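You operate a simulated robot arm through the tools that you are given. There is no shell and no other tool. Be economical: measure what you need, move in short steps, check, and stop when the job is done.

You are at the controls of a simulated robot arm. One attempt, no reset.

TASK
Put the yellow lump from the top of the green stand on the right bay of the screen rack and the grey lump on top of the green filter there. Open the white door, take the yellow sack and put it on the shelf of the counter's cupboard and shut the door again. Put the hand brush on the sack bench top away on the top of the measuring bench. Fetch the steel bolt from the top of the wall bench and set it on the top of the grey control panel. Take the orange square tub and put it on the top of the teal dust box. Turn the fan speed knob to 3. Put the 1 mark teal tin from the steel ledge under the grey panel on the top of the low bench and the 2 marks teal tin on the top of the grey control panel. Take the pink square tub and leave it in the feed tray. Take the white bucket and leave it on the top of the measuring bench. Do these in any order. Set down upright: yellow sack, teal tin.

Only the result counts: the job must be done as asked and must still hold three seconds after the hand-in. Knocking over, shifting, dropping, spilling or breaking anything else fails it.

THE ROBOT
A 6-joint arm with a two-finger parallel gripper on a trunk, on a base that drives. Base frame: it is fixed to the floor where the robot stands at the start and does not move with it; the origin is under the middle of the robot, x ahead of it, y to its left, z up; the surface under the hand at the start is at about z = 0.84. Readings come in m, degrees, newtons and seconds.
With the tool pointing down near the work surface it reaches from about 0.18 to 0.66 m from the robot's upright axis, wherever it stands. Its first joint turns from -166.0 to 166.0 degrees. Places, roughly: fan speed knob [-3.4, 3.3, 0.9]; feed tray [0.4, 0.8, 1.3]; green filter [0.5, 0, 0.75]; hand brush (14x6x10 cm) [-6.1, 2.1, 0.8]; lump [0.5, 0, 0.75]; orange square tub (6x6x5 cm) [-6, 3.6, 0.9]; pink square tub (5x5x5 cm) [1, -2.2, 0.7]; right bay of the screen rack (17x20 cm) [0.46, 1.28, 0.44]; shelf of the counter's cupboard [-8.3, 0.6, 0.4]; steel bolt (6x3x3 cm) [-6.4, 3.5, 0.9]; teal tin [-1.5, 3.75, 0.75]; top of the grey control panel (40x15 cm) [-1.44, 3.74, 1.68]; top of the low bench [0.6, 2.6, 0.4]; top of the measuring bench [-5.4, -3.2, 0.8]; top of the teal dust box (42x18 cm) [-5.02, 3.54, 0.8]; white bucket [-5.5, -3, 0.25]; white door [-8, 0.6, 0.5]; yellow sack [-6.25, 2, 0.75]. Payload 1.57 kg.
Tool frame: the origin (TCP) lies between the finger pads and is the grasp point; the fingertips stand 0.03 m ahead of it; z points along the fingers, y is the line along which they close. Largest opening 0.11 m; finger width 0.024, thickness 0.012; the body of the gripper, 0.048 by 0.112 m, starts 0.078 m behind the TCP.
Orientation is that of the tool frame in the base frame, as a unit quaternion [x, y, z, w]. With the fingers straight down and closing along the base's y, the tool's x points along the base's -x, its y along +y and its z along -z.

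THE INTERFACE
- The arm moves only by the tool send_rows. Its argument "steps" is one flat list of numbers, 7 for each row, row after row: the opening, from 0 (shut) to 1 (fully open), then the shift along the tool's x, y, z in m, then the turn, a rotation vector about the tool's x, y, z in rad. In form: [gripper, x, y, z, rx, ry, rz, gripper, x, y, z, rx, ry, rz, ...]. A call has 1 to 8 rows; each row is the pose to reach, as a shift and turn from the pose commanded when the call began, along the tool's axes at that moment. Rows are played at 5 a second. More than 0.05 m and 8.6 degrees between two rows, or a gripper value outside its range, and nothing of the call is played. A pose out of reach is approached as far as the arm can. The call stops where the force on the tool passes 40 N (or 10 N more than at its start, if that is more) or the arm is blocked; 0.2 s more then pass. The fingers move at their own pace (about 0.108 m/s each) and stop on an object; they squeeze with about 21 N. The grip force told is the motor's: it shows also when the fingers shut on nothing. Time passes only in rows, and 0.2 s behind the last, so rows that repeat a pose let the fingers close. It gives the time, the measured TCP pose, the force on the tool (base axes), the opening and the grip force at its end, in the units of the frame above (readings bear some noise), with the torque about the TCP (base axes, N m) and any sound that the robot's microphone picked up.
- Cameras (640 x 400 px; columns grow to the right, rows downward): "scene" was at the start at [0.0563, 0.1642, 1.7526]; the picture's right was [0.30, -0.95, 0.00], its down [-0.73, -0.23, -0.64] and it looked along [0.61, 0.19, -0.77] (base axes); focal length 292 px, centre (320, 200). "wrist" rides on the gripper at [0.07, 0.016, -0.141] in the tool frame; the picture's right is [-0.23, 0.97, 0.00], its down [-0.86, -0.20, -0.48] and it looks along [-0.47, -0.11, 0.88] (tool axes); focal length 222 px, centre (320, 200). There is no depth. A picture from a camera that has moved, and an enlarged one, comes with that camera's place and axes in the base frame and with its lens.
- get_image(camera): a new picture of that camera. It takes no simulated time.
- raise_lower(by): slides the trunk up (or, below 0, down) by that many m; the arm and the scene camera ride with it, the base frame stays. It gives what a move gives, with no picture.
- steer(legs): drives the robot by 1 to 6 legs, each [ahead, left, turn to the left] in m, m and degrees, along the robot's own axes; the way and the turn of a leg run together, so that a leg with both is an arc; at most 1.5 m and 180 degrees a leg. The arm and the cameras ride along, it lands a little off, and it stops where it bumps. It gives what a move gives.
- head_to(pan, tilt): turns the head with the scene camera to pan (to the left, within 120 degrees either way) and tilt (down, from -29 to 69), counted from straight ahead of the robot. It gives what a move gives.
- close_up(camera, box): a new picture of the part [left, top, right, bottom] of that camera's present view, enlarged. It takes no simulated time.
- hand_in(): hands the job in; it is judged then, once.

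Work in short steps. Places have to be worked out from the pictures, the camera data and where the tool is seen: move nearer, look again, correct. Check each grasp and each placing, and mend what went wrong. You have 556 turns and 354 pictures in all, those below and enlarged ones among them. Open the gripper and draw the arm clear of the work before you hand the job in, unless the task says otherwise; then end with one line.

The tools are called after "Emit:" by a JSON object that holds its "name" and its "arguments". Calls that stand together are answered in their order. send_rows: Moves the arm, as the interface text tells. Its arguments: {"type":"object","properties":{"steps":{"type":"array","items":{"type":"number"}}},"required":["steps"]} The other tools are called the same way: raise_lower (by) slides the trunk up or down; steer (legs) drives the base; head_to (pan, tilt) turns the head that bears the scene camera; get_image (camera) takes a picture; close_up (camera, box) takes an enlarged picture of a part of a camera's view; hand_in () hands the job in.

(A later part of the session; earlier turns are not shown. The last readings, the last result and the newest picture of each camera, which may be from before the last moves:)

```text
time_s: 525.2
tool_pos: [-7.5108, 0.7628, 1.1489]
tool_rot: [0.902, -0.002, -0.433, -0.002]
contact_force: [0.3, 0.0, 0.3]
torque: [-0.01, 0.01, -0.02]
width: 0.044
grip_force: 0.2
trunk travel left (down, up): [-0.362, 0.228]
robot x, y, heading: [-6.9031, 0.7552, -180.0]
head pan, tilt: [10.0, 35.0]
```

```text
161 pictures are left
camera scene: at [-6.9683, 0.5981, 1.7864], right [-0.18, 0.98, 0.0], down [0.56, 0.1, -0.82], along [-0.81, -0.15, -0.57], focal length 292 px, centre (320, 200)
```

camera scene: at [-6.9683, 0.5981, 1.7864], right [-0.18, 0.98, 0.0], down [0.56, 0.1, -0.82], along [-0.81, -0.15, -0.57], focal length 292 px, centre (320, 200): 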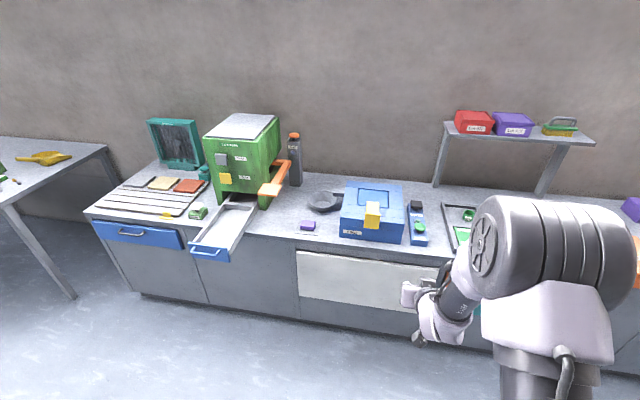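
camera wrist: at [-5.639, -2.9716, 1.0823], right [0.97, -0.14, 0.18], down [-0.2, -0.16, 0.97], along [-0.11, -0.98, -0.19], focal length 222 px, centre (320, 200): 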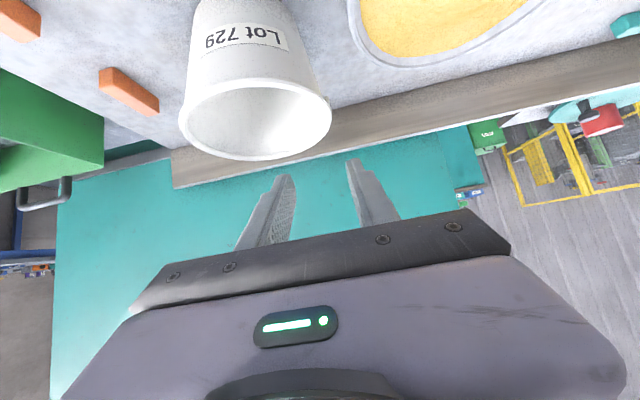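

Drive to the north side of the door's swing, lower the trunk and view the handle with the wrist camera.

Emit:
{"name": "steer", "arguments": {"legs": [[0.2, -0.4, 0]]}}

Emit:
{"name": "raise_lower", "arguments": {"by": -0.3}}

Emit:
{"name": "get_image", "arguments": {"camera": "wrist"}}

Emit:
{"name": "get_image", "arguments": {"camera": "scene"}}

```text
time_s: 527.9
tool_pos: [-7.7165, 1.1641, 1.1484]
tool_rot: [0.901, -0.001, -0.433, -0.001]
contact_force: [0.6, -0.1, 0.2]
torque: [-0.05, 0.03, 0.0]
width: 0.0439
grip_force: 0.0
trunk travel left (down, up): [-0.362, 0.228]
robot x, y, heading: [-7.1114, 1.153, -179.7]
head pan, tilt: [10.0, 35.0]
```

```text
time_s: 530.9
tool_pos: [-7.7172, 1.1626, 0.8488]
tool_rot: [0.902, -0.001, -0.432, -0.001]
contact_force: [1.2, -0.4, -0.4]
torque: [0.0, 0.02, -0.01]
width: 0.0441
grip_force: 0.0
trunk travel left (down, up): [-0.062, 0.528]
robot x, y, heading: [-7.1136, 1.1523, -179.5]
head pan, tilt: [10.0, 35.0]
```

```text
160 pictures are left
camera wrist: at [-7.5639, 1.147, 0.8817], right [-0.15, -0.97, 0.18], down [-0.16, 0.2, 0.97], along [-0.98, 0.11, -0.19], focal length 222 px, centre (320, 200)
```

wrist: 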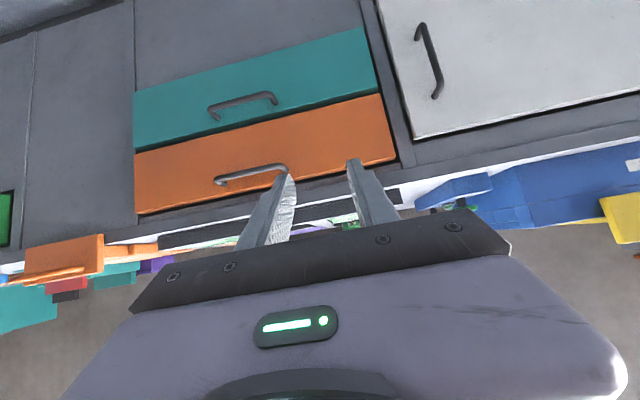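

```text
159 pictures are left
camera scene: at [-7.173, 0.9987, 1.4864], right [-0.18, 0.98, 0.0], down [0.56, 0.1, -0.82], along [-0.81, -0.15, -0.57], focal length 292 px, centre (320, 200)
```

scene: 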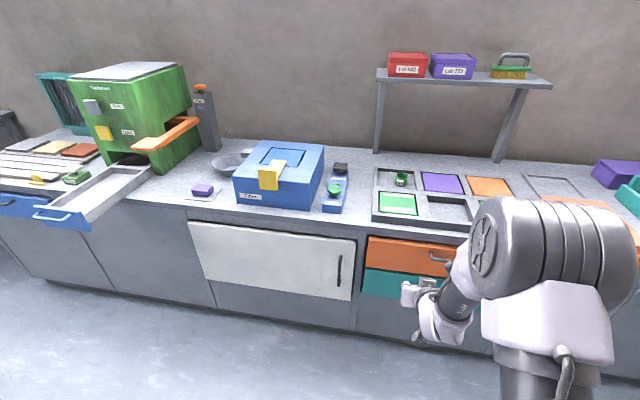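

Handle at (-7.99,0.925,0.57). Drive 14 cm closer and move to the pre-grasp with fingers open 5 cm.

Emit:
{"name": "steer", "arguments": {"legs": [[0.14, 0, 0]]}}

Emit:
{"name": "send_rows", "arguments": {"steps": [0.5, 0.019, 0.034, 0.023, 0, 0, 0, 0.5, 0.039, 0.068, 0.046, 0, 0, 0, 0.5, 0.058, 0.102, 0.069, 0, 0, 0, 0.5, 0.077, 0.136, 0.092, 0, 0, 0, 0.5, 0.096, 0.17, 0.115, 0, 0, 0, 0.5, 0.116, 0.204, 0.138, 0, 0, 0, 0.5, 0.135, 0.238, 0.161, 0, 0, 0]}}

Emit:
{"name": "get_image", "arguments": {"camera": "wrist"}}

```text
time_s: 532.2
tool_pos: [-7.8553, 1.1654, 0.8487]
tool_rot: [0.902, -0.002, -0.432, -0.002]
contact_force: [-0.5, -0.6, 0.0]
torque: [-0.01, -0.03, 0.03]
width: 0.0443
grip_force: 0.1
trunk travel left (down, up): [-0.062, 0.528]
robot x, y, heading: [-7.2516, 1.1514, -179.9]
head pan, tilt: [10.0, 35.0]
```

```text
time_s: 533.9
tool_pos: [-7.8963, 0.9295, 0.6428]
tool_rot: [0.902, -0.002, -0.432, -0.002]
contact_force: [-0.9, -0.3, 0.3]
torque: [0.01, 0.01, 0.01]
width: 0.055
grip_force: 0.1
trunk travel left (down, up): [-0.062, 0.528]
robot x, y, heading: [-7.2473, 1.1488, -179.7]
head pan, tilt: [10.0, 35.0]
```

```text
158 pictures are left
camera wrist: at [-7.7442, 0.9122, 0.675], right [-0.15, -0.97, 0.18], down [-0.16, 0.2, 0.97], along [-0.98, 0.12, -0.19], focal length 222 px, centre (320, 200)
```

wrist: 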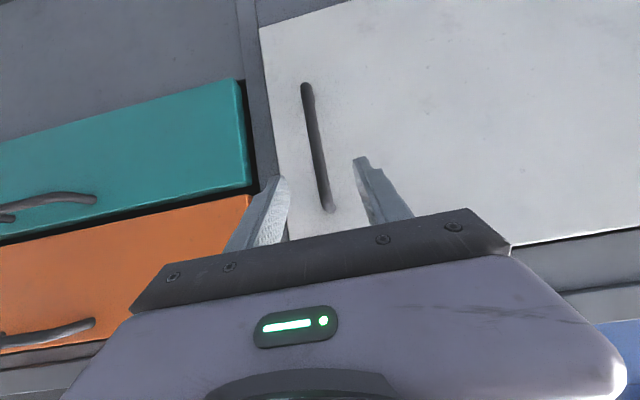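

Handle lies straight between the fingers' path. Advance and close on it.

Emit:
{"name": "send_rows", "arguments": {"steps": [0.5, 0, 0.003, 0.045, 0, 0, 0, 0.5, 0, 0.004, 0.085, 0, 0, 0, 0.5, 0, 0.004, 0.1, 0, 0, 0, 0, 0, 0.004, 0.1, 0, 0, 0, 0, 0, 0.004, 0.1, 0, 0, 0, 0, 0, 0.004, 0.1, 0, 0, 0]}}

Emit:
{"name": "get_image", "arguments": {"camera": "wrist"}}

```text
time_s: 534.7
tool_pos: [-7.9679, 0.9223, 0.5771]
tool_rot: [0.903, -0.001, -0.43, -0.001]
contact_force: [31.2, 12.3, 15.7]
torque: [-0.34, -0.34, 1.28]
width: 0.031
grip_force: 21.3
trunk travel left (down, up): [-0.062, 0.528]
robot x, y, heading: [-7.2448, 1.1484, -179.6]
head pan, tilt: [10.0, 35.0]
stopped in row 4: the force on the tool passed its limit at 65 N (the readings are from after the stop); the commanded pose is now the measured one
```

```text
157 pictures are left
camera wrist: at [-7.8158, 0.9065, 0.6112], right [-0.14, -0.97, 0.18], down [-0.17, 0.2, 0.97], along [-0.98, 0.11, -0.19], focal length 222 px, centre (320, 200)
```

wrist: 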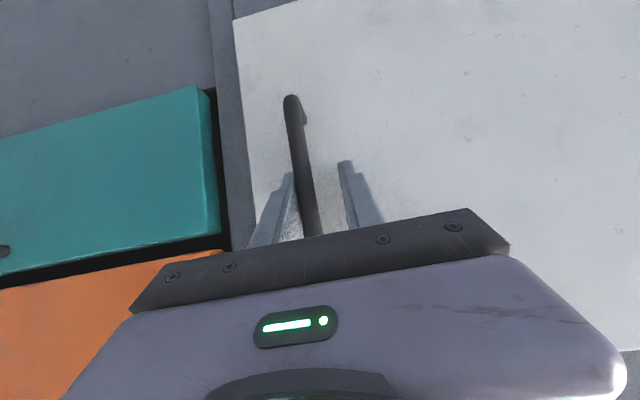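

Tips touched the door face. Back off 8 mm, centre on the bar (+y 7 mm) and close.

Emit:
{"name": "send_rows", "arguments": {"steps": [0.4, 0, -0.003, -0.009, 0, 0, 0, 0.4, 0, -0.006, -0.009, 0, 0, 0, 0, 0, -0.006, -0.009, 0, 0, 0, 0, 0, -0.006, -0.009, 0, 0, 0, 0, 0, -0.006, -0.009, 0, 0, 0]}}

Emit:
{"name": "get_image", "arguments": {"camera": "wrist"}}

```text
time_s: 535.9
tool_pos: [-7.9643, 0.9315, 0.5817]
tool_rot: [0.903, -0.003, -0.43, -0.002]
contact_force: [1.3, 35.3, -0.2]
torque: [-0.01, 0.84, -0.02]
width: 0.013
grip_force: 29.6
trunk travel left (down, up): [-0.062, 0.528]
robot x, y, heading: [-7.2491, 1.1553, -179.9]
head pan, tilt: [10.0, 35.0]
```

```text
156 pictures are left
camera wrist: at [-7.8122, 0.9148, 0.6157], right [-0.15, -0.97, 0.18], down [-0.17, 0.2, 0.97], along [-0.97, 0.11, -0.19], focal length 222 px, centre (320, 200)
```

wrist: 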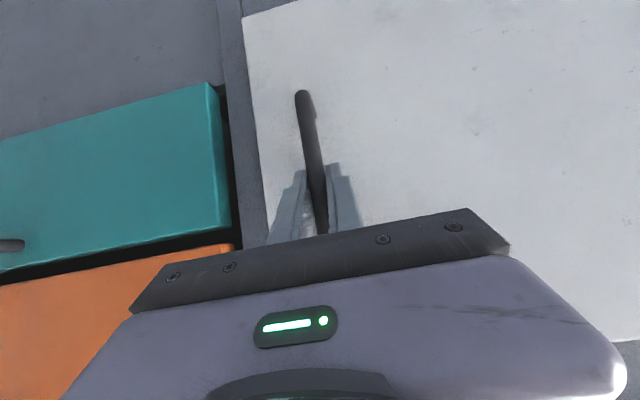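

Bar gripped. Pull along the door's arc, first 12°.

Emit:
{"name": "send_rows", "arguments": {"steps": [0, 0.0138, -0.003, -0.017, 0, 0, 0, 0, 0.0275, -0.001, -0.0341, 0, 0, 0, 0, 0.0412, 0.002, -0.0511, 0, 0, 0, 0, 0.0549, 0.0056, -0.0682, 0, 0, 0, 0, 0.0818, 0.015, -0.1017, 0, 0, 0]}}

Emit:
{"name": "get_image", "arguments": {"camera": "wrist"}}

Emit:
{"name": "get_image", "arguments": {"camera": "scene"}}

```text
time_s: 537.1
tool_pos: [-7.8328, 0.9088, 0.5829]
tool_rot: [0.903, 0.001, -0.43, 0.001]
contact_force: [-2.5, -8.2, -6.1]
torque: [-0.16, -0.58, 0.08]
width: 0.0131
grip_force: 30.4
trunk travel left (down, up): [-0.062, 0.528]
robot x, y, heading: [-7.2435, 1.1526, -179.4]
head pan, tilt: [10.0, 35.0]
```

```text
155 pictures are left
camera wrist: at [-7.681, 0.8937, 0.6168], right [-0.14, -0.97, 0.18], down [-0.17, 0.2, 0.97], along [-0.98, 0.11, -0.19], focal length 222 px, centre (320, 200)
```

wrist: 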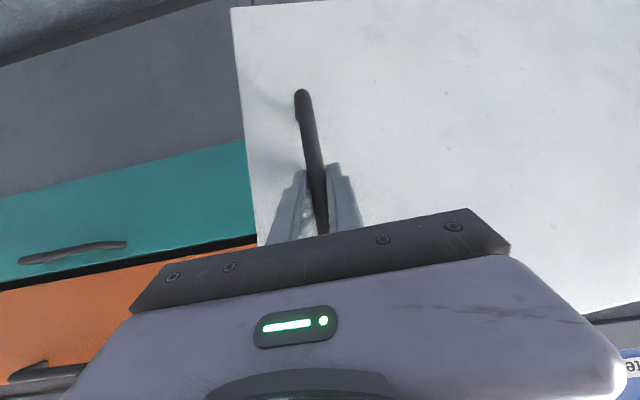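

```text
154 pictures are left
camera scene: at [-7.3122, 0.997, 1.4862], right [-0.18, 0.98, 0.0], down [0.56, 0.1, -0.82], along [-0.81, -0.15, -0.57], focal length 292 px, centre (320, 200)
```

scene: 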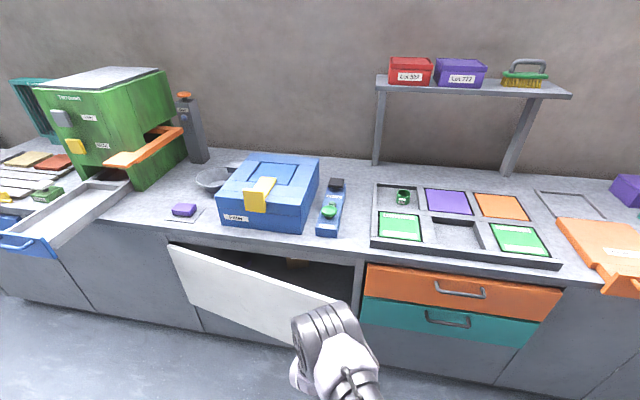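

The door is opening. Continue to about 36°.

Emit:
{"name": "send_rows", "arguments": {"steps": [0, 0.0265, 0.0123, -0.0329, 0, 0, 0, 0, 0.0524, 0.0276, -0.065, 0, 0, 0, 0, 0.0774, 0.0457, -0.0962, 0, 0, 0, 0, 0.1018, 0.0664, -0.1265, 0, 0, 0, 0, 0.1251, 0.0899, -0.1554, 0, 0, 0, 0, 0.1473, 0.116, -0.1831, 0, 0, 0]}}

Emit:
{"name": "get_image", "arguments": {"camera": "wrist"}}

Emit:
{"name": "get_image", "arguments": {"camera": "scene"}}

```text
time_s: 538.5
tool_pos: [-7.5977, 0.7934, 0.5855]
tool_rot: [0.903, 0.0, -0.429, -0.001]
contact_force: [-23.4, -29.3, 1.7]
torque: [-0.87, 0.43, 0.21]
width: 0.0129
grip_force: 29.9
trunk travel left (down, up): [-0.062, 0.528]
robot x, y, heading: [-7.2506, 1.154, -179.6]
head pan, tilt: [10.0, 35.0]
```

```text
153 pictures are left
camera wrist: at [-7.4452, 0.7785, 0.6196], right [-0.14, -0.97, 0.18], down [-0.17, 0.2, 0.97], along [-0.98, 0.11, -0.19], focal length 222 px, centre (320, 200)
```

wrist: 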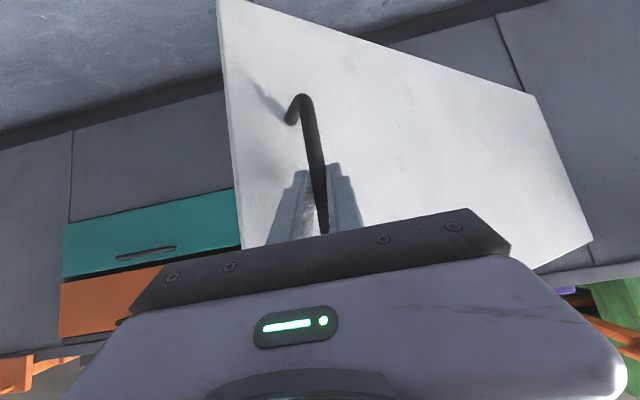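

```text
152 pictures are left
camera scene: at [-7.313, 0.9962, 1.4861], right [-0.18, 0.98, 0.0], down [0.57, 0.1, -0.82], along [-0.81, -0.14, -0.57], focal length 292 px, centre (320, 200)
```

scene: 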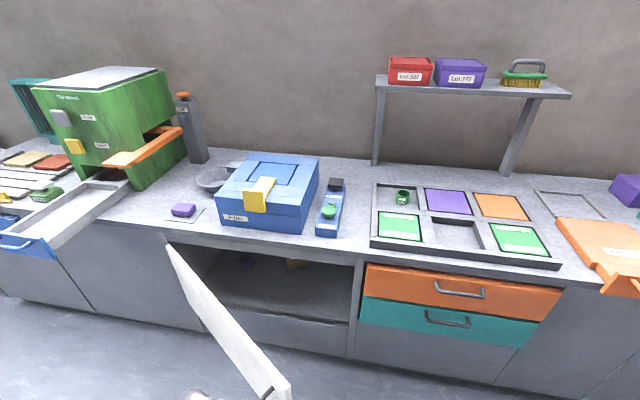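

Door ~37° open. Pull on to about 54°.

Emit:
{"name": "send_rows", "arguments": {"steps": [0, 0.0211, 0.0315, -0.0263, 0, 0, 0, 0, 0.0408, 0.0622, -0.0507, 0, 0, 0, 0, 0.0592, 0.095, -0.0735, 0, 0, 0, 0, 0.0761, 0.1298, -0.0946, 0, 0, 0, 0, 0.084, 0.147, -0.104, 0, 0, 0]}}

Emit:
{"name": "get_image", "arguments": {"camera": "wrist"}}

Emit:
{"name": "get_image", "arguments": {"camera": "scene"}}

```text
time_s: 539.7
tool_pos: [-7.4611, 0.6494, 0.5843]
tool_rot: [0.904, -0.001, -0.428, -0.003]
contact_force: [22.9, 15.6, -0.3]
torque: [-0.77, -0.07, -0.18]
width: 0.0127
grip_force: 30.0
trunk travel left (down, up): [-0.062, 0.528]
robot x, y, heading: [-7.2508, 1.1515, -179.7]
head pan, tilt: [10.0, 35.0]
```

```text
151 pictures are left
camera wrist: at [-7.3095, 0.6337, 0.6192], right [-0.15, -0.97, 0.17], down [-0.17, 0.2, 0.97], along [-0.97, 0.11, -0.19], focal length 222 px, centre (320, 200)
```

wrist: 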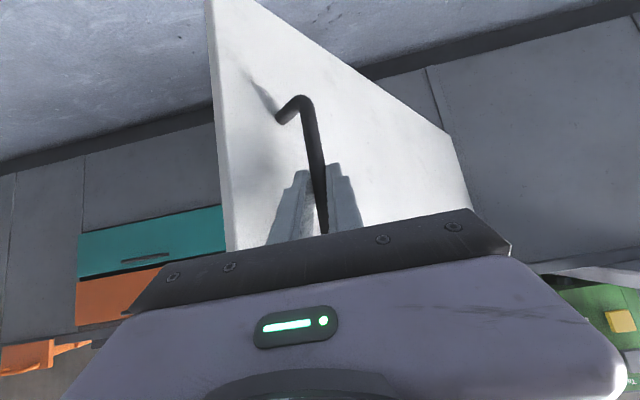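

```text
150 pictures are left
camera scene: at [-7.3089, 0.9997, 1.4865], right [-0.18, 0.98, 0.0], down [0.56, 0.1, -0.82], along [-0.81, -0.15, -0.57], focal length 292 px, centre (320, 200)
```

scene: 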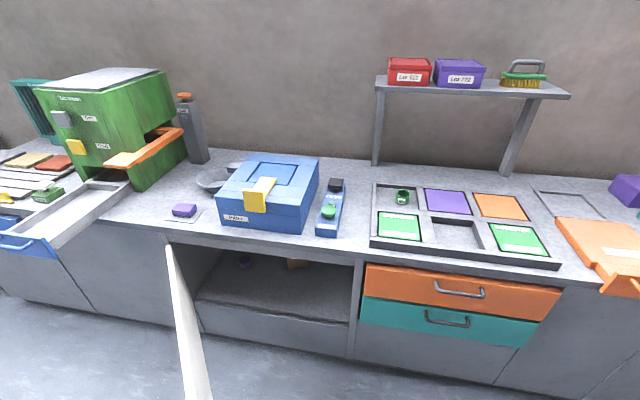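

Door ~55° open, enough for a diagonal approach. Release the handle and back away.

Emit:
{"name": "send_rows", "arguments": {"steps": [0.4, 0, 0, 0, 0, 0, 0, 0.4, 0, 0, 0, 0, 0, 0, 0.4, 0, 0, -0.03, 0, 0, 0, 0.4, 0, 0, -0.07, 0, 0, 0, 0.4, 0, 0, -0.11, 0, 0, 0]}}

Emit:
{"name": "steer", "arguments": {"legs": [[-0.4, 0, 0]]}}

Emit:
{"name": "raise_lower", "arguments": {"by": 0.3}}

Emit:
{"name": "get_image", "arguments": {"camera": "scene"}}

```text
time_s: 540.9
tool_pos: [-7.3805, 0.6471, 0.6546]
tool_rot: [0.903, -0.001, -0.429, 0.0]
contact_force: [-0.2, 0.1, 1.5]
torque: [0.02, -0.01, -0.01]
width: 0.044
grip_force: 0.1
trunk travel left (down, up): [-0.062, 0.528]
robot x, y, heading: [-7.2524, 1.1534, -179.7]
head pan, tilt: [10.0, 35.0]
```

```text
time_s: 543.4
tool_pos: [-6.9771, 0.6491, 0.6537]
tool_rot: [0.903, 0.0, -0.43, 0.0]
contact_force: [-0.9, -0.5, 0.4]
torque: [0.0, -0.02, 0.01]
width: 0.0441
grip_force: 0.1
trunk travel left (down, up): [-0.062, 0.528]
robot x, y, heading: [-6.8415, 1.1535, -179.6]
head pan, tilt: [10.0, 35.0]
```

```text
time_s: 546.4
tool_pos: [-6.9768, 0.649, 0.9548]
tool_rot: [0.903, -0.001, -0.43, -0.001]
contact_force: [-0.9, -0.9, 0.0]
torque: [0.01, 0.0, 0.02]
width: 0.0439
grip_force: 0.1
trunk travel left (down, up): [-0.362, 0.228]
robot x, y, heading: [-6.8449, 1.1533, -179.9]
head pan, tilt: [10.0, 35.0]
```

```text
149 pictures are left
camera scene: at [-6.9081, 1.0002, 1.7862], right [-0.18, 0.98, 0.0], down [0.56, 0.1, -0.82], along [-0.81, -0.15, -0.57], focal length 292 px, centre (320, 200)
```

scene: 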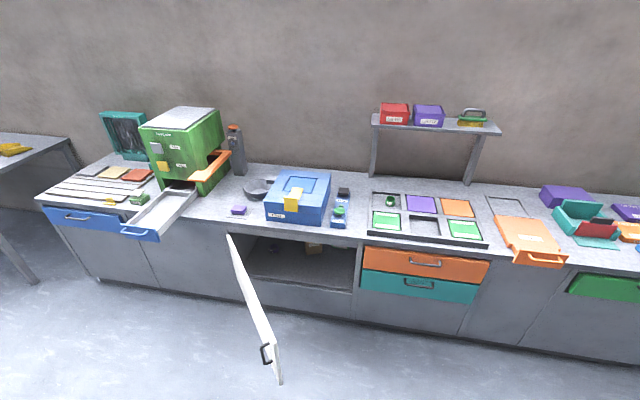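

Door stays open. Now re-centre the arm in front and go for the sack from the south-east.

Emit:
{"name": "send_rows", "arguments": {"steps": [0.5, -0.018, -0.031, 0.022, 0, 0, 0, 0.5, -0.035, -0.0625, 0.044, 0, 0, 0, 0.5, -0.053, -0.094, 0.066, 0, 0, 0, 0.5, -0.07, -0.125, 0.0875, 0, 0, 0, 0.5, -0.088, -0.156, 0.11, 0, 0, 0, 0.5, -0.106, -0.1875, 0.131, 0, 0, 0, 0.5, -0.123, -0.219, 0.153, 0, 0, 0, 0.5, -0.141, -0.25, 0.175, 0, 0, 0]}}

Emit:
{"name": "send_rows", "arguments": {"steps": [0.5, -0.018, -0.031, 0.022, 0, 0, 0, 0.5, -0.035, -0.0625, 0.044, 0, 0, 0, 0.5, -0.053, -0.094, 0.066, 0, 0, 0, 0.5, -0.07, -0.125, 0.0875, 0, 0, 0, 0.5, -0.088, -0.156, 0.11, 0, 0, 0, 0.5, -0.106, -0.1875, 0.131, 0, 0, 0, 0.5, -0.123, -0.219, 0.153, 0, 0, 0]}}

Emit:
{"name": "steer", "arguments": {"legs": [[-1.05, 0, 0], [0, -0.28, 0], [0, 0, -22]]}}

Emit:
{"name": "head_to", "arguments": {"pan": 10, "tilt": 45}}

Emit:
{"name": "get_image", "arguments": {"camera": "scene"}}

Emit:
{"name": "get_image", "arguments": {"camera": "wrist"}}

```text
time_s: 548.2
tool_pos: [-7.2022, 0.8995, 0.9547]
tool_rot: [0.903, -0.001, -0.43, 0.0]
contact_force: [-0.8, -0.2, 0.0]
torque: [-0.02, 0.0, 0.02]
width: 0.0551
grip_force: 0.0
trunk travel left (down, up): [-0.362, 0.228]
robot x, y, heading: [-6.8449, 1.1557, -179.7]
head pan, tilt: [10.0, 35.0]
```

```text
time_s: 549.8
tool_pos: [-7.3985, 1.1212, 0.9517]
tool_rot: [0.903, 0.001, -0.429, 0.001]
contact_force: [0.1, -0.4, 0.7]
torque: [0.0, 0.0, -0.01]
width: 0.0548
grip_force: 0.0
trunk travel left (down, up): [-0.362, 0.228]
robot x, y, heading: [-6.8426, 1.1527, -180.1]
head pan, tilt: [10.0, 35.0]
```

```text
time_s: 557.9
tool_pos: [-6.3524, 1.6113, 0.9521]
tool_rot: [0.888, -0.165, -0.422, -0.079]
contact_force: [0.1, -0.3, 1.0]
torque: [0.01, 0.0, -0.01]
width: 0.0549
grip_force: 0.0
trunk travel left (down, up): [-0.362, 0.228]
robot x, y, heading: [-5.8251, 1.4479, 159.2]
head pan, tilt: [10.0, 35.0]
```

```text
time_s: 558.6
tool_pos: [-6.3527, 1.6092, 0.9528]
tool_rot: [0.888, -0.164, -0.423, -0.078]
contact_force: [0.3, 0.5, -0.6]
torque: [0.01, -0.01, -0.02]
width: 0.0549
grip_force: 0.0
trunk travel left (down, up): [-0.362, 0.228]
robot x, y, heading: [-5.8231, 1.4461, 159.4]
head pan, tilt: [10.0, 45.0]
```

```text
148 pictures are left
camera scene: at [-5.9304, 1.3247, 1.7716], right [0.18, 0.98, 0.0], down [0.69, -0.13, -0.71], along [-0.7, 0.13, -0.71], focal length 292 px, centre (320, 200)
```

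scene: 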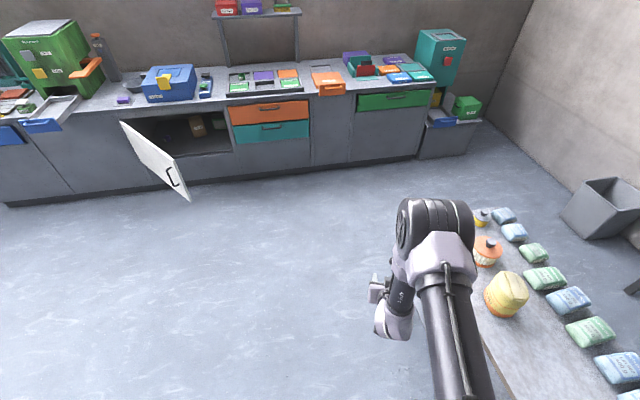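

```text
147 pictures are left
camera wrist: at [-6.2156, 1.5404, 0.9861], right [-0.48, -0.86, 0.18], down [-0.09, 0.25, 0.97], along [-0.87, 0.45, -0.19], focal length 222 px, centre (320, 200)
```

wrist: 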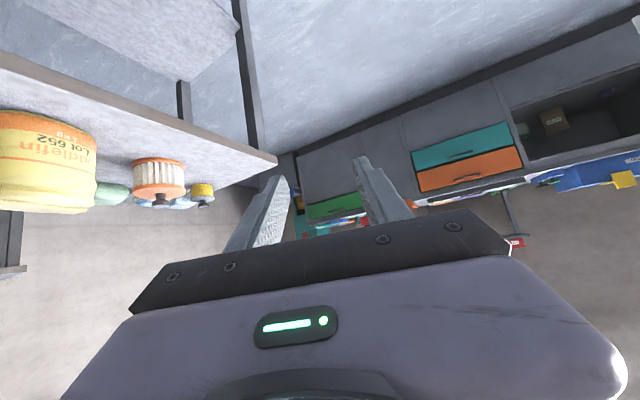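

Emit:
{"name": "close_up", "arguments": {"camera": "scene", "box": [456, 250, 556, 330]}}

Emit:
{"name": "close_up", "arguments": {"camera": "scene", "box": [110, 100, 250, 190]}}

```text
5.00 times, centred on (506, 290) of scene
camera zoom: at [-5.9304, 1.3247, 1.7716], right [0.18, 0.98, 0.0], down [0.69, -0.13, -0.71], along [-0.7, 0.13, -0.71], focal length 1462 px, centre (-610, -250)
```

zoom: 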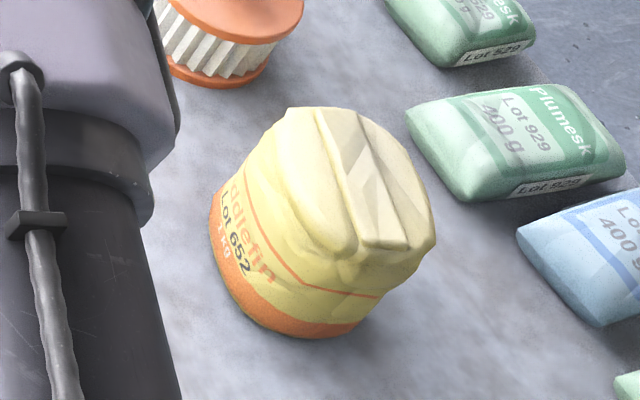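

```text
4.44 times, centred on (180, 145) of scene
camera zoom: at [-5.9304, 1.3247, 1.7716], right [0.18, 0.98, 0.0], down [0.69, -0.13, -0.71], along [-0.7, 0.13, -0.71], focal length 1300 px, centre (942, 444)
```

zoom: 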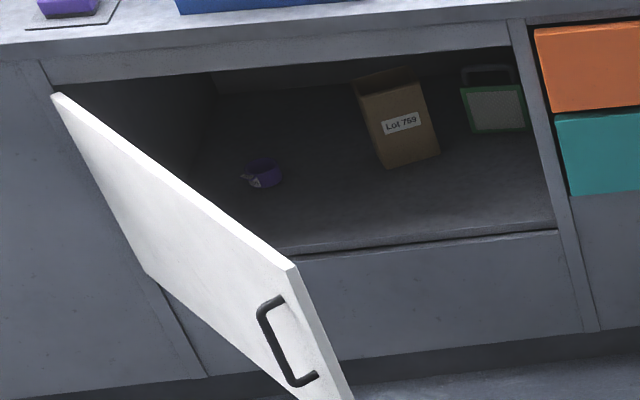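

The sack's ridge (long axis) heads ≈160°, matching the tool's heading. Sidestep toward the bench and move to the pre-grasp, fully open.

Emit:
{"name": "steer", "arguments": {"legs": [[-0.01, -0.165, 0]]}}

Emit:
{"name": "send_rows", "arguments": {"steps": [1, 0.008, -0.04, 0.008, 0, 0, 0, 1, 0.016, -0.08, 0.016, 0, 0, 0, 1, 0.024, -0.12, 0.024, 0, 0, 0, 1, 0.031, -0.16, 0.032, 0, 0, 0, 1, 0.039, -0.2, 0.04, 0, 0, 0, 1, 0.047, -0.24, 0.048, 0, 0, 0, 1, 0.0534, -0.276, 0.056, 0, 0, 0]}}

Emit:
{"name": "get_image", "arguments": {"camera": "wrist"}}

Emit:
{"name": "get_image", "arguments": {"camera": "scene"}}

```text
time_s: 560.0
tool_pos: [-6.2826, 1.7623, 0.9521]
tool_rot: [0.888, -0.164, -0.422, -0.077]
contact_force: [0.1, -0.2, -0.3]
torque: [-0.05, -0.02, 0.02]
width: 0.055
grip_force: 0.1
trunk travel left (down, up): [-0.362, 0.228]
robot x, y, heading: [-5.7555, 1.6005, 159.3]
head pan, tilt: [10.0, 45.0]
```

```text
time_s: 561.6
tool_pos: [-6.195, 2.0228, 0.8762]
tool_rot: [0.888, -0.164, -0.422, -0.078]
contact_force: [-0.6, -0.3, -0.4]
torque: [0.0, -0.01, 0.02]
width: 0.1101
grip_force: 0.0
trunk travel left (down, up): [-0.362, 0.228]
robot x, y, heading: [-5.754, 1.5951, 159.4]
head pan, tilt: [10.0, 45.0]
```

```text
144 pictures are left
camera wrist: at [-6.0582, 1.9536, 0.9095], right [-0.48, -0.86, 0.18], down [-0.09, 0.25, 0.97], along [-0.87, 0.45, -0.19], focal length 222 px, centre (320, 200)
```

wrist: 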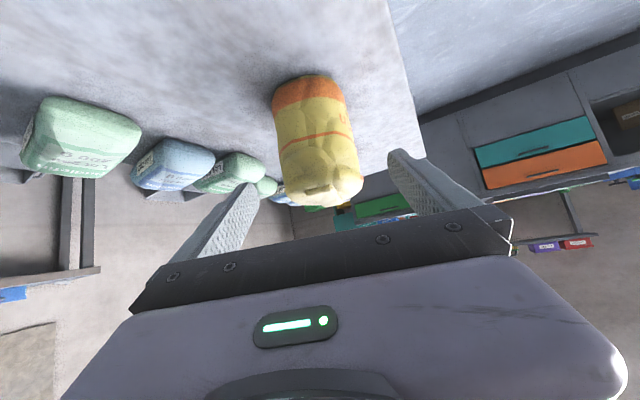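

```text
143 pictures are left
camera scene: at [-5.8621, 1.4777, 1.7716], right [0.18, 0.98, 0.0], down [0.69, -0.13, -0.71], along [-0.7, 0.13, -0.71], focal length 292 px, centre (320, 200)
```

scene: 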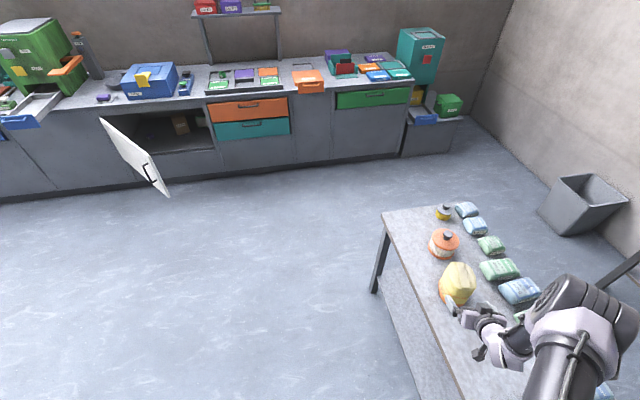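

Sack is centred and 9 cm wide. Advance 0.16 along the tool axis and close.

Emit:
{"name": "send_rows", "arguments": {"steps": [1, 0, 0, 0.045, 0, 0, 0, 1, 0, 0, 0.09, 0, 0, 0, 1, 0, 0, 0.13, 0, 0, 0, 1, 0, 0, 0.155, 0, 0, 0]}}

Emit:
{"name": "get_image", "arguments": {"camera": "wrist"}}

```text
time_s: 562.6
tool_pos: [-6.2919, 2.0584, 0.7912]
tool_rot: [0.888, -0.165, -0.421, -0.078]
contact_force: [0.2, 0.0, 0.2]
torque: [0.03, 0.02, 0.0]
width: 0.1104
grip_force: 0.1
out of reach, approached as far as the arm can: row 4
trunk travel left (down, up): [-0.362, 0.228]
robot x, y, heading: [-5.7547, 1.601, 159.4]
head pan, tilt: [10.0, 45.0]
```

```text
142 pictures are left
camera wrist: at [-6.1564, 1.9881, 0.8251], right [-0.48, -0.86, 0.18], down [-0.09, 0.25, 0.96], along [-0.87, 0.45, -0.19], focal length 222 px, centre (320, 200)
```

wrist: 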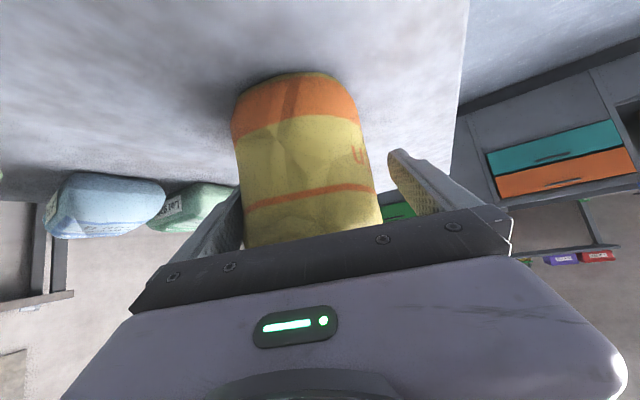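

Close and lift slightly with the trunk.

Emit:
{"name": "send_rows", "arguments": {"steps": [0, 0, 0, 0, 0, 0, 0, 0, 0, 0, 0, 0, 0, 0, 0, 0, 0, 0, 0, 0, 0]}}

Emit:
{"name": "raise_lower", "arguments": {"by": 0.05}}

Emit:
{"name": "get_image", "arguments": {"camera": "wrist"}}

```text
time_s: 563.4
tool_pos: [-6.2927, 2.0588, 0.7912]
tool_rot: [0.888, -0.165, -0.422, -0.078]
contact_force: [1.7, 2.3, 0.8]
torque: [0.07, -0.11, -0.08]
width: 0.0948
grip_force: 20.6
trunk travel left (down, up): [-0.362, 0.228]
robot x, y, heading: [-5.7523, 1.6018, 159.3]
head pan, tilt: [10.0, 45.0]
```

```text
time_s: 564.3
tool_pos: [-6.2932, 2.0582, 0.8406]
tool_rot: [0.888, -0.165, -0.422, -0.079]
contact_force: [1.0, -0.1, -10.4]
torque: [-0.08, -0.18, 0.03]
width: 0.0946
grip_force: 21.3
trunk travel left (down, up): [-0.412, 0.178]
robot x, y, heading: [-5.7569, 1.602, 159.4]
head pan, tilt: [10.0, 45.0]
```

```text
141 pictures are left
camera wrist: at [-6.157, 1.9888, 0.8748], right [-0.48, -0.86, 0.18], down [-0.09, 0.25, 0.97], along [-0.87, 0.45, -0.19], focal length 222 px, centre (320, 200)
```

wrist: 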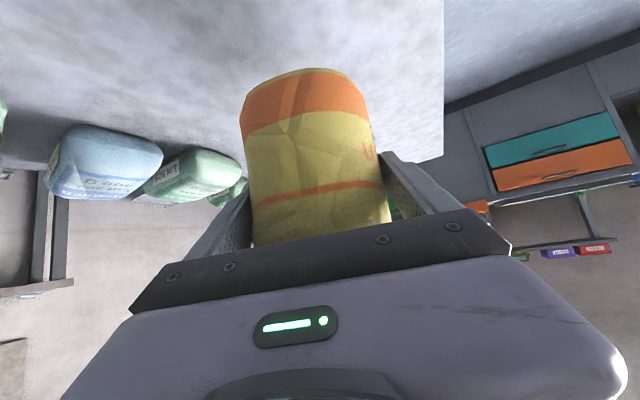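

Held (≈1 kg). Raise, back off from the bench, then shift the arm to the robot's left side for the cupboard.

Emit:
{"name": "raise_lower", "arguments": {"by": 0.12}}

Emit:
{"name": "steer", "arguments": {"legs": [[-0.15, 0.55, 0], [0, 0, 21]]}}

Emit:
{"name": "send_rows", "arguments": {"steps": [0, 0, 0.045, 0, 0, 0, 0, 0, 0, 0.09, 0, 0, 0, 0, 0, 0, 0.135, 0, 0, 0, 0, 0, 0, 0.18, 0, 0, 0, 0, 0, 0, 0.225, 0, 0, 0, 0, 0, 0, 0.27, 0, 0, 0, 0, 0, 0, 0.315, 0, 0, 0, 0, 0, 0, 0.36, 0, 0, 0, 0]}}

Emit:
{"name": "get_image", "arguments": {"camera": "wrist"}}

```text
time_s: 565.8
tool_pos: [-6.293, 2.0589, 0.9611]
tool_rot: [0.889, -0.163, -0.421, -0.077]
contact_force: [0.1, -0.9, -10.0]
torque: [-0.05, -0.15, 0.03]
width: 0.0949
grip_force: 21.1
trunk travel left (down, up): [-0.532, 0.058]
robot x, y, heading: [-5.7546, 1.6033, 159.3]
head pan, tilt: [10.0, 45.0]
```

```text
time_s: 570.2
tool_pos: [-6.4764, 1.2702, 0.9608]
tool_rot: [0.903, -0.001, -0.429, -0.001]
contact_force: [-0.2, -0.4, -9.9]
torque: [-0.01, -0.2, 0.01]
width: 0.0946
grip_force: 20.8
trunk travel left (down, up): [-0.532, 0.058]
robot x, y, heading: [-5.8092, 1.0322, -179.8]
head pan, tilt: [10.0, 45.0]
```

```text
time_s: 572.0
tool_pos: [-6.4713, 0.9093, 0.9608]
tool_rot: [0.904, 0.0, -0.428, -0.001]
contact_force: [-0.3, -0.6, -9.8]
torque: [-0.02, -0.19, -0.02]
width: 0.0942
grip_force: 21.4
trunk travel left (down, up): [-0.532, 0.058]
robot x, y, heading: [-5.8089, 1.0343, -179.7]
head pan, tilt: [10.0, 45.0]
```

```text
140 pictures are left
camera wrist: at [-6.3196, 0.8934, 0.9954], right [-0.14, -0.97, 0.17], down [-0.17, 0.2, 0.97], along [-0.97, 0.11, -0.19], focal length 222 px, centre (320, 200)
```

wrist: 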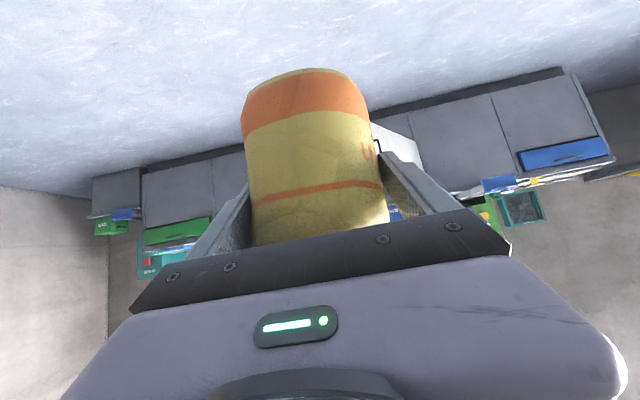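

Drive up so that the sack is in front of the opening (x≈-7.75, y≈0.875), then lower.

Emit:
{"name": "steer", "arguments": {"legs": [[1.25, 0.03, 0]]}}

Emit:
{"name": "raise_lower", "arguments": {"by": -0.38}}

Emit:
{"name": "get_image", "arguments": {"camera": "wrist"}}

Emit:
{"name": "get_image", "arguments": {"camera": "scene"}}

```text
time_s: 578.4
tool_pos: [-7.7381, 0.859, 0.9611]
tool_rot: [0.904, 0.004, -0.428, 0.002]
contact_force: [-0.6, -0.1, -10.3]
torque: [-0.01, -0.21, 0.03]
width: 0.0943
grip_force: 20.5
trunk travel left (down, up): [-0.532, 0.058]
robot x, y, heading: [-7.0752, 0.9891, -179.1]
head pan, tilt: [10.0, 45.0]
```

```text
time_s: 582.1
tool_pos: [-7.7366, 0.8599, 0.5815]
tool_rot: [0.903, 0.004, -0.429, 0.002]
contact_force: [-0.2, 0.4, -10.6]
torque: [-0.04, -0.22, 0.01]
width: 0.0942
grip_force: 21.2
trunk travel left (down, up): [-0.152, 0.438]
robot x, y, heading: [-7.0744, 0.9864, -178.8]
head pan, tilt: [10.0, 45.0]
```

```text
139 pictures are left
camera wrist: at [-7.5845, 0.8457, 0.6158], right [-0.13, -0.98, 0.18], down [-0.17, 0.2, 0.97], along [-0.98, 0.1, -0.19], focal length 222 px, centre (320, 200)
```

wrist: 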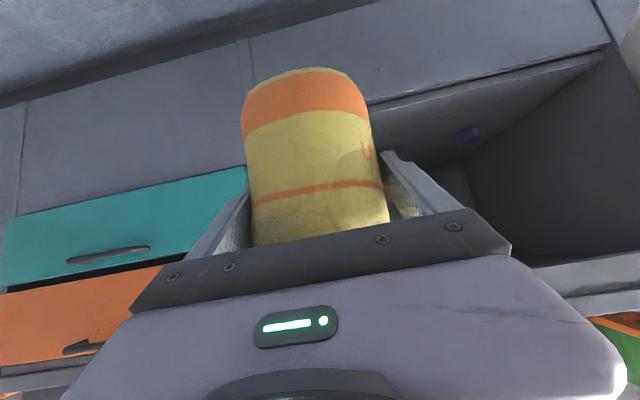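

```text
138 pictures are left
camera scene: at [-7.1305, 0.8354, 1.5615], right [-0.19, 0.98, 0.0], down [0.69, 0.13, -0.71], along [-0.69, -0.13, -0.71], focal length 292 px, centre (320, 200)
```

scene: 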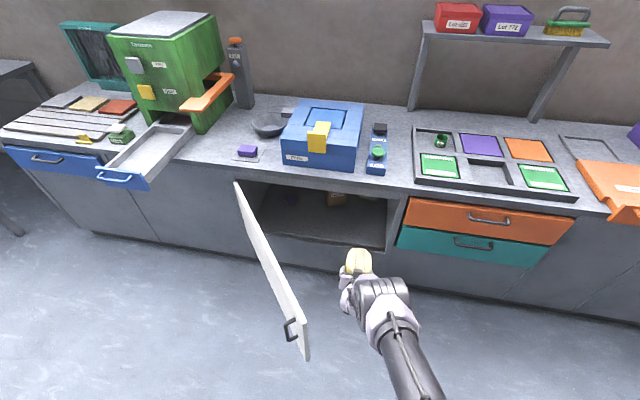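

Shelf at z≈0.37. Lower to 0.485, extend the arm a bit left/forward and then drive in while sidestepping right to stay clear of the door.

Emit:
{"name": "raise_lower", "arguments": {"by": -0.095}}

Emit:
{"name": "send_rows", "arguments": {"steps": [0, -0.016, 0.03, 0.02, 0, 0, 0, 0, -0.031, 0.055, 0.039, 0, 0, 0]}}

Emit:
{"name": "steer", "arguments": {"legs": [[0.2, -0.065, -0.5]]}}

Emit:
{"name": "get_image", "arguments": {"camera": "wrist"}}

Emit:
{"name": "get_image", "arguments": {"camera": "scene"}}

```text
time_s: 583.4
tool_pos: [-7.7374, 0.8602, 0.4878]
tool_rot: [0.903, 0.004, -0.429, 0.001]
contact_force: [0.1, 0.1, -9.4]
torque: [-0.01, -0.19, 0.01]
width: 0.0941
grip_force: 20.7
trunk travel left (down, up): [-0.057, 0.533]
robot x, y, heading: [-7.0774, 0.9916, -178.8]
head pan, tilt: [10.0, 45.0]
```

```text
time_s: 584.0
tool_pos: [-7.7737, 0.8152, 0.4884]
tool_rot: [0.904, 0.004, -0.427, 0.002]
contact_force: [0.3, -0.3, -10.8]
torque: [-0.04, -0.19, -0.01]
width: 0.0942
grip_force: 21.0
out of reach, approached as far as the arm can: row 2
trunk travel left (down, up): [-0.057, 0.533]
robot x, y, heading: [-7.0745, 0.9869, -178.8]
head pan, tilt: [10.0, 45.0]
```

```text
time_s: 585.6
tool_pos: [-7.9773, 0.882, 0.4911]
tool_rot: [0.903, 0.001, -0.429, 0.0]
contact_force: [-0.3, -0.2, -9.2]
torque: [-0.02, -0.18, 0.02]
width: 0.0941
grip_force: 21.1
trunk travel left (down, up): [-0.057, 0.533]
robot x, y, heading: [-7.278, 1.0496, -179.5]
head pan, tilt: [10.0, 45.0]
```

```text
137 pictures are left
camera wrist: at [-7.8251, 0.866, 0.5244], right [-0.14, -0.97, 0.18], down [-0.17, 0.2, 0.97], along [-0.98, 0.11, -0.19], focal length 222 px, centre (320, 200)
```

wrist: 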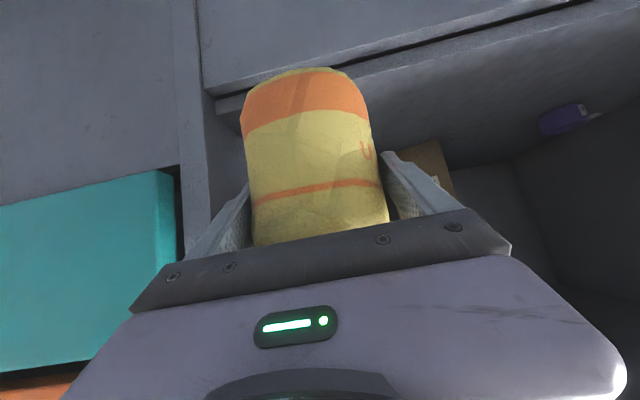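

```text
136 pictures are left
camera scene: at [-7.3334, 0.8973, 1.4664], right [-0.18, 0.98, 0.0], down [0.7, 0.13, -0.71], along [-0.69, -0.13, -0.71], focal length 292 px, centre (320, 200)
```

scene: 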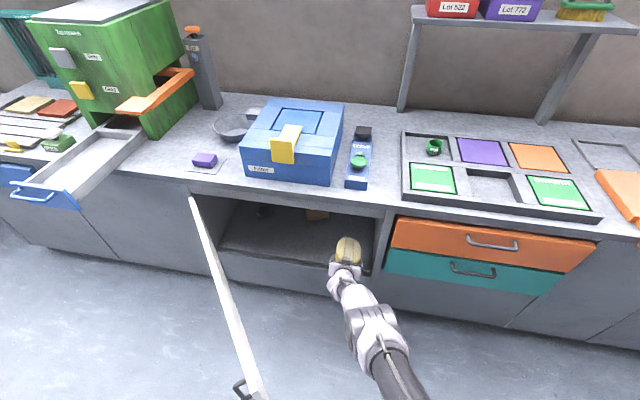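

Clear on both sides. Drive the last 13 cm in.

Emit:
{"name": "steer", "arguments": {"legs": [[0.135, 0.01, 0]]}}

Emit:
{"name": "get_image", "arguments": {"camera": "wrist"}}

Emit:
{"name": "get_image", "arguments": {"camera": "scene"}}

```text
time_s: 586.9
tool_pos: [-8.1102, 0.8691, 0.4909]
tool_rot: [0.903, 0.001, -0.429, 0.0]
contact_force: [0.2, -0.6, -10.2]
torque: [0.0, -0.18, 0.0]
width: 0.0942
grip_force: 20.7
trunk travel left (down, up): [-0.057, 0.533]
robot x, y, heading: [-7.4137, 1.0401, -179.4]
head pan, tilt: [10.0, 45.0]
```

```text
135 pictures are left
camera wrist: at [-7.9573, 0.8538, 0.5242], right [-0.14, -0.97, 0.18], down [-0.17, 0.2, 0.96], along [-0.98, 0.1, -0.2], focal length 222 px, centre (320, 200)
```

wrist: 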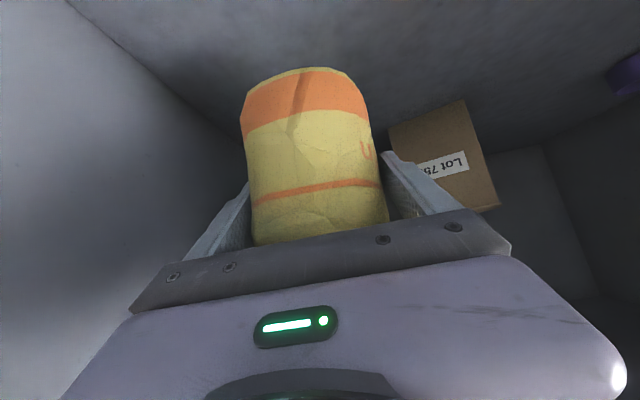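

```text
134 pictures are left
camera scene: at [-7.4659, 0.8858, 1.4664], right [-0.18, 0.98, 0.0], down [0.7, 0.13, -0.71], along [-0.69, -0.13, -0.71], focal length 292 px, centre (320, 200)
```

scene: 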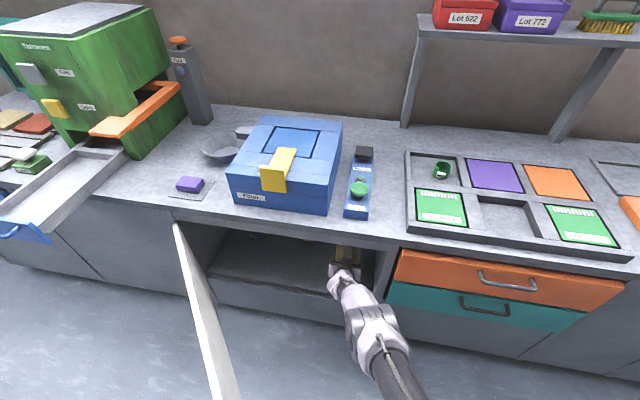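

Inside, clear of the box. Lower stepwise to contact.

Emit:
{"name": "raise_lower", "arguments": {"by": -0.015}}

Emit:
{"name": "raise_lower", "arguments": {"by": -0.012}}

Emit:
{"name": "raise_lower", "arguments": {"by": -0.01}}

```text
time_s: 587.5
tool_pos: [-8.1088, 0.868, 0.474]
tool_rot: [0.904, 0.002, -0.428, 0.002]
contact_force: [-1.2, 0.3, -9.4]
torque: [0.0, -0.18, -0.01]
width: 0.094
grip_force: 21.3
trunk travel left (down, up): [-0.042, 0.548]
robot x, y, heading: [-7.4121, 1.0413, -179.2]
head pan, tilt: [10.0, 45.0]
```

```text
time_s: 588.1
tool_pos: [-8.1096, 0.8701, 0.4625]
tool_rot: [0.904, 0.002, -0.428, 0.001]
contact_force: [-0.1, -0.3, -9.8]
torque: [-0.01, -0.21, -0.02]
width: 0.0944
grip_force: 21.0
trunk travel left (down, up): [-0.03, 0.56]
robot x, y, heading: [-7.4089, 1.0408, -179.6]
head pan, tilt: [10.0, 45.0]
```

```text
time_s: 588.7
tool_pos: [-8.1086, 0.8689, 0.4534]
tool_rot: [0.904, 0.002, -0.428, 0.0]
contact_force: [-0.5, -0.2, -9.7]
torque: [-0.02, -0.18, 0.02]
width: 0.0939
grip_force: 20.9
trunk travel left (down, up): [-0.02, 0.57]
robot x, y, heading: [-7.4122, 1.0445, -179.2]
head pan, tilt: [10.0, 45.0]
```

Emit:
{"name": "raise_lower", "arguments": {"by": -0.01}}

Emit:
{"name": "raise_lower", "arguments": {"by": -0.009}}

Emit:
{"name": "get_image", "arguments": {"camera": "wrist"}}

```text
time_s: 589.3
tool_pos: [-8.1086, 0.8683, 0.4433]
tool_rot: [0.904, 0.002, -0.428, 0.0]
contact_force: [0.4, 0.5, -10.0]
torque: [0.0, -0.19, 0.01]
width: 0.0942
grip_force: 20.7
trunk travel left (down, up): [-0.01, 0.58]
robot x, y, heading: [-7.409, 1.0357, -179.7]
head pan, tilt: [10.0, 45.0]
```

```text
time_s: 589.9
tool_pos: [-8.1085, 0.8681, 0.4345]
tool_rot: [0.903, 0.003, -0.429, 0.001]
contact_force: [-0.8, -1.4, -6.9]
torque: [0.07, -0.04, 0.04]
width: 0.0942
grip_force: 20.6
trunk travel left (down, up): [-0.001, 0.589]
robot x, y, heading: [-7.4114, 1.039, -179.6]
head pan, tilt: [10.0, 45.0]
```

```text
133 pictures are left
camera wrist: at [-7.9576, 0.8537, 0.4687], right [-0.14, -0.97, 0.18], down [-0.17, 0.2, 0.97], along [-0.98, 0.1, -0.19], focal length 222 px, centre (320, 200)
```

wrist: 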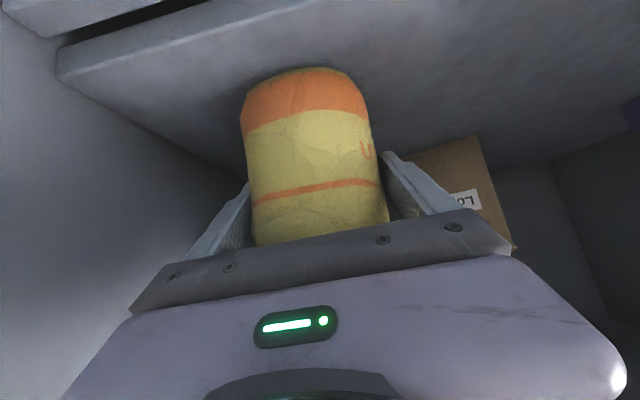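

Contact begins. Press 5 mm further with the arm, then release.

Emit:
{"name": "send_rows", "arguments": {"steps": [0, 0.002, 0, 0.0016, 0, 0, 0, 0, 0.004, 0, 0.003, 0, 0, 0]}}

```text
time_s: 590.5
tool_pos: [-8.1078, 0.868, 0.4348]
tool_rot: [0.902, 0.002, -0.432, 0.0]
contact_force: [-5.2, -2.1, 6.4]
torque: [0.4, 0.26, 0.18]
width: 0.0942
grip_force: 21.5
out of reach, approached as far as the arm can: row 2
trunk travel left (down, up): [-0.001, 0.589]
robot x, y, heading: [-7.4076, 1.0374, -179.4]
head pan, tilt: [10.0, 45.0]
```

Fully supported. Open and withdraw straight back.

Emit:
{"name": "send_rows", "arguments": {"steps": [1, 0, 0, 0, 0, 0, 0, 1, 0, 0, 0, 0, 0, 0, 1, 0, 0, -0.03, 0, 0, 0, 1, 0.01, 0, -0.07, 0, 0, 0, 1, 0.02, 0, -0.11, 0, 0, 0, 1, 0.03, 0, -0.15, 0, 0, 0]}}

Emit:
{"name": "get_image", "arguments": {"camera": "wrist"}}

```text
time_s: 591.9
tool_pos: [-7.9701, 0.8693, 0.5036]
tool_rot: [0.904, 0.002, -0.428, 0.001]
contact_force: [0.2, 0.1, 0.6]
torque: [-0.02, 0.0, 0.02]
width: 0.1099
grip_force: 0.1
trunk travel left (down, up): [-0.001, 0.589]
robot x, y, heading: [-7.4087, 1.0379, -179.4]
head pan, tilt: [10.0, 45.0]
```

```text
132 pictures are left
camera wrist: at [-7.8179, 0.8542, 0.5374], right [-0.14, -0.97, 0.18], down [-0.17, 0.2, 0.97], along [-0.98, 0.1, -0.19], focal length 222 px, centre (320, 200)
```

wrist: 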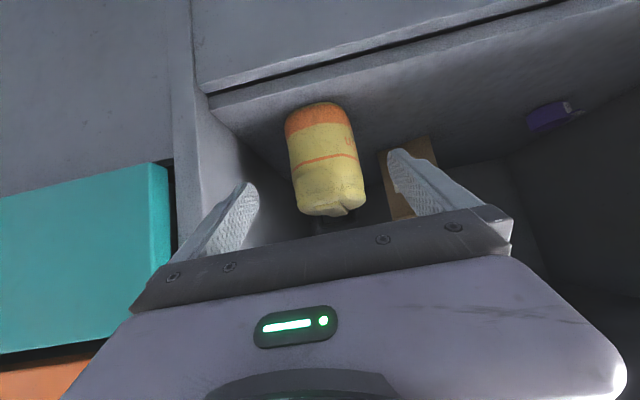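

Sack stands on the shelf. Now back out, raise to above handle height and go round to the outer side of the door.

Emit:
{"name": "steer", "arguments": {"legs": [[-0.62, 0, -0.6]]}}

Emit:
{"name": "raise_lower", "arguments": {"by": 0.2}}

Emit:
{"name": "steer", "arguments": {"legs": [[0, 0.4, 0]]}}

Emit:
{"name": "send_rows", "arguments": {"steps": [0, 0, 0, 0, 0, 0, 0, 0, 0, 0, 0, 0, 0, 0]}}

Emit:
{"name": "get_image", "arguments": {"camera": "scene"}}

Emit:
{"name": "get_image", "arguments": {"camera": "wrist"}}

```text
time_s: 595.3
tool_pos: [-7.356, 0.8807, 0.5032]
tool_rot: [0.903, -0.005, -0.429, -0.003]
contact_force: [0.0, -0.5, -0.7]
torque: [0.04, -0.01, -0.02]
width: 0.1098
grip_force: 0.1
trunk travel left (down, up): [-0.001, 0.589]
robot x, y, heading: [-6.7906, 1.041, 179.5]
head pan, tilt: [10.0, 45.0]
```

```text
time_s: 597.5
tool_pos: [-7.3565, 0.8809, 0.7024]
tool_rot: [0.903, -0.006, -0.43, -0.003]
contact_force: [-0.4, -0.3, -0.3]
torque: [0.02, -0.04, 0.02]
width: 0.11
grip_force: 0.1
trunk travel left (down, up): [-0.201, 0.389]
robot x, y, heading: [-6.7896, 1.0413, 179.7]
head pan, tilt: [10.0, 45.0]
```

```text
time_s: 600.0
tool_pos: [-7.3574, 0.4784, 0.7033]
tool_rot: [0.903, -0.005, -0.429, -0.003]
contact_force: [0.0, -0.7, -0.4]
torque: [0.02, 0.0, -0.02]
width: 0.1101
grip_force: 0.0
trunk travel left (down, up): [-0.201, 0.389]
robot x, y, heading: [-6.7891, 0.6444, 179.7]
head pan, tilt: [10.0, 45.0]
```

```text
time_s: 600.6
tool_pos: [-7.358, 0.4782, 0.7021]
tool_rot: [0.903, -0.005, -0.43, -0.003]
contact_force: [0.4, -0.3, 0.2]
torque: [0.02, -0.01, -0.04]
width: 0.0001
grip_force: 9.6
trunk travel left (down, up): [-0.201, 0.389]
robot x, y, heading: [-6.7898, 0.6374, 179.6]
head pan, tilt: [10.0, 45.0]
```

```text
131 pictures are left
camera scene: at [-6.8515, 0.4878, 1.6105], right [-0.17, 0.99, 0.0], down [0.7, 0.12, -0.71], along [-0.7, -0.12, -0.71], focal length 292 px, centre (320, 200)
```

scene: 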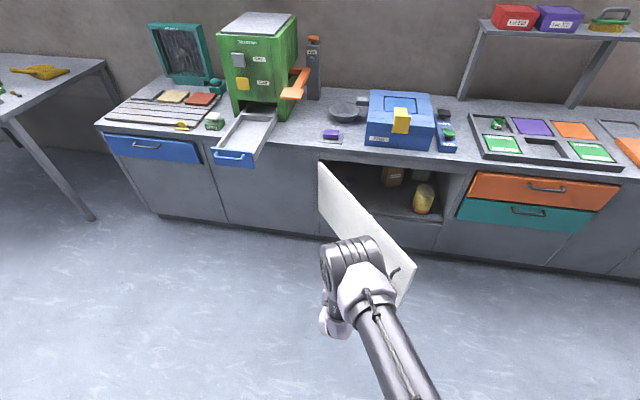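

```text
130 pictures are left
camera wrist: at [-7.2056, 0.4615, 0.737], right [-0.15, -0.97, 0.18], down [-0.17, 0.2, 0.97], along [-0.97, 0.12, -0.19], focal length 222 px, centre (320, 200)
```

wrist: 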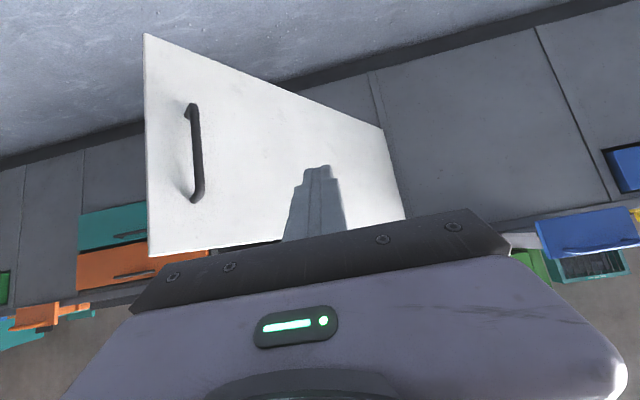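

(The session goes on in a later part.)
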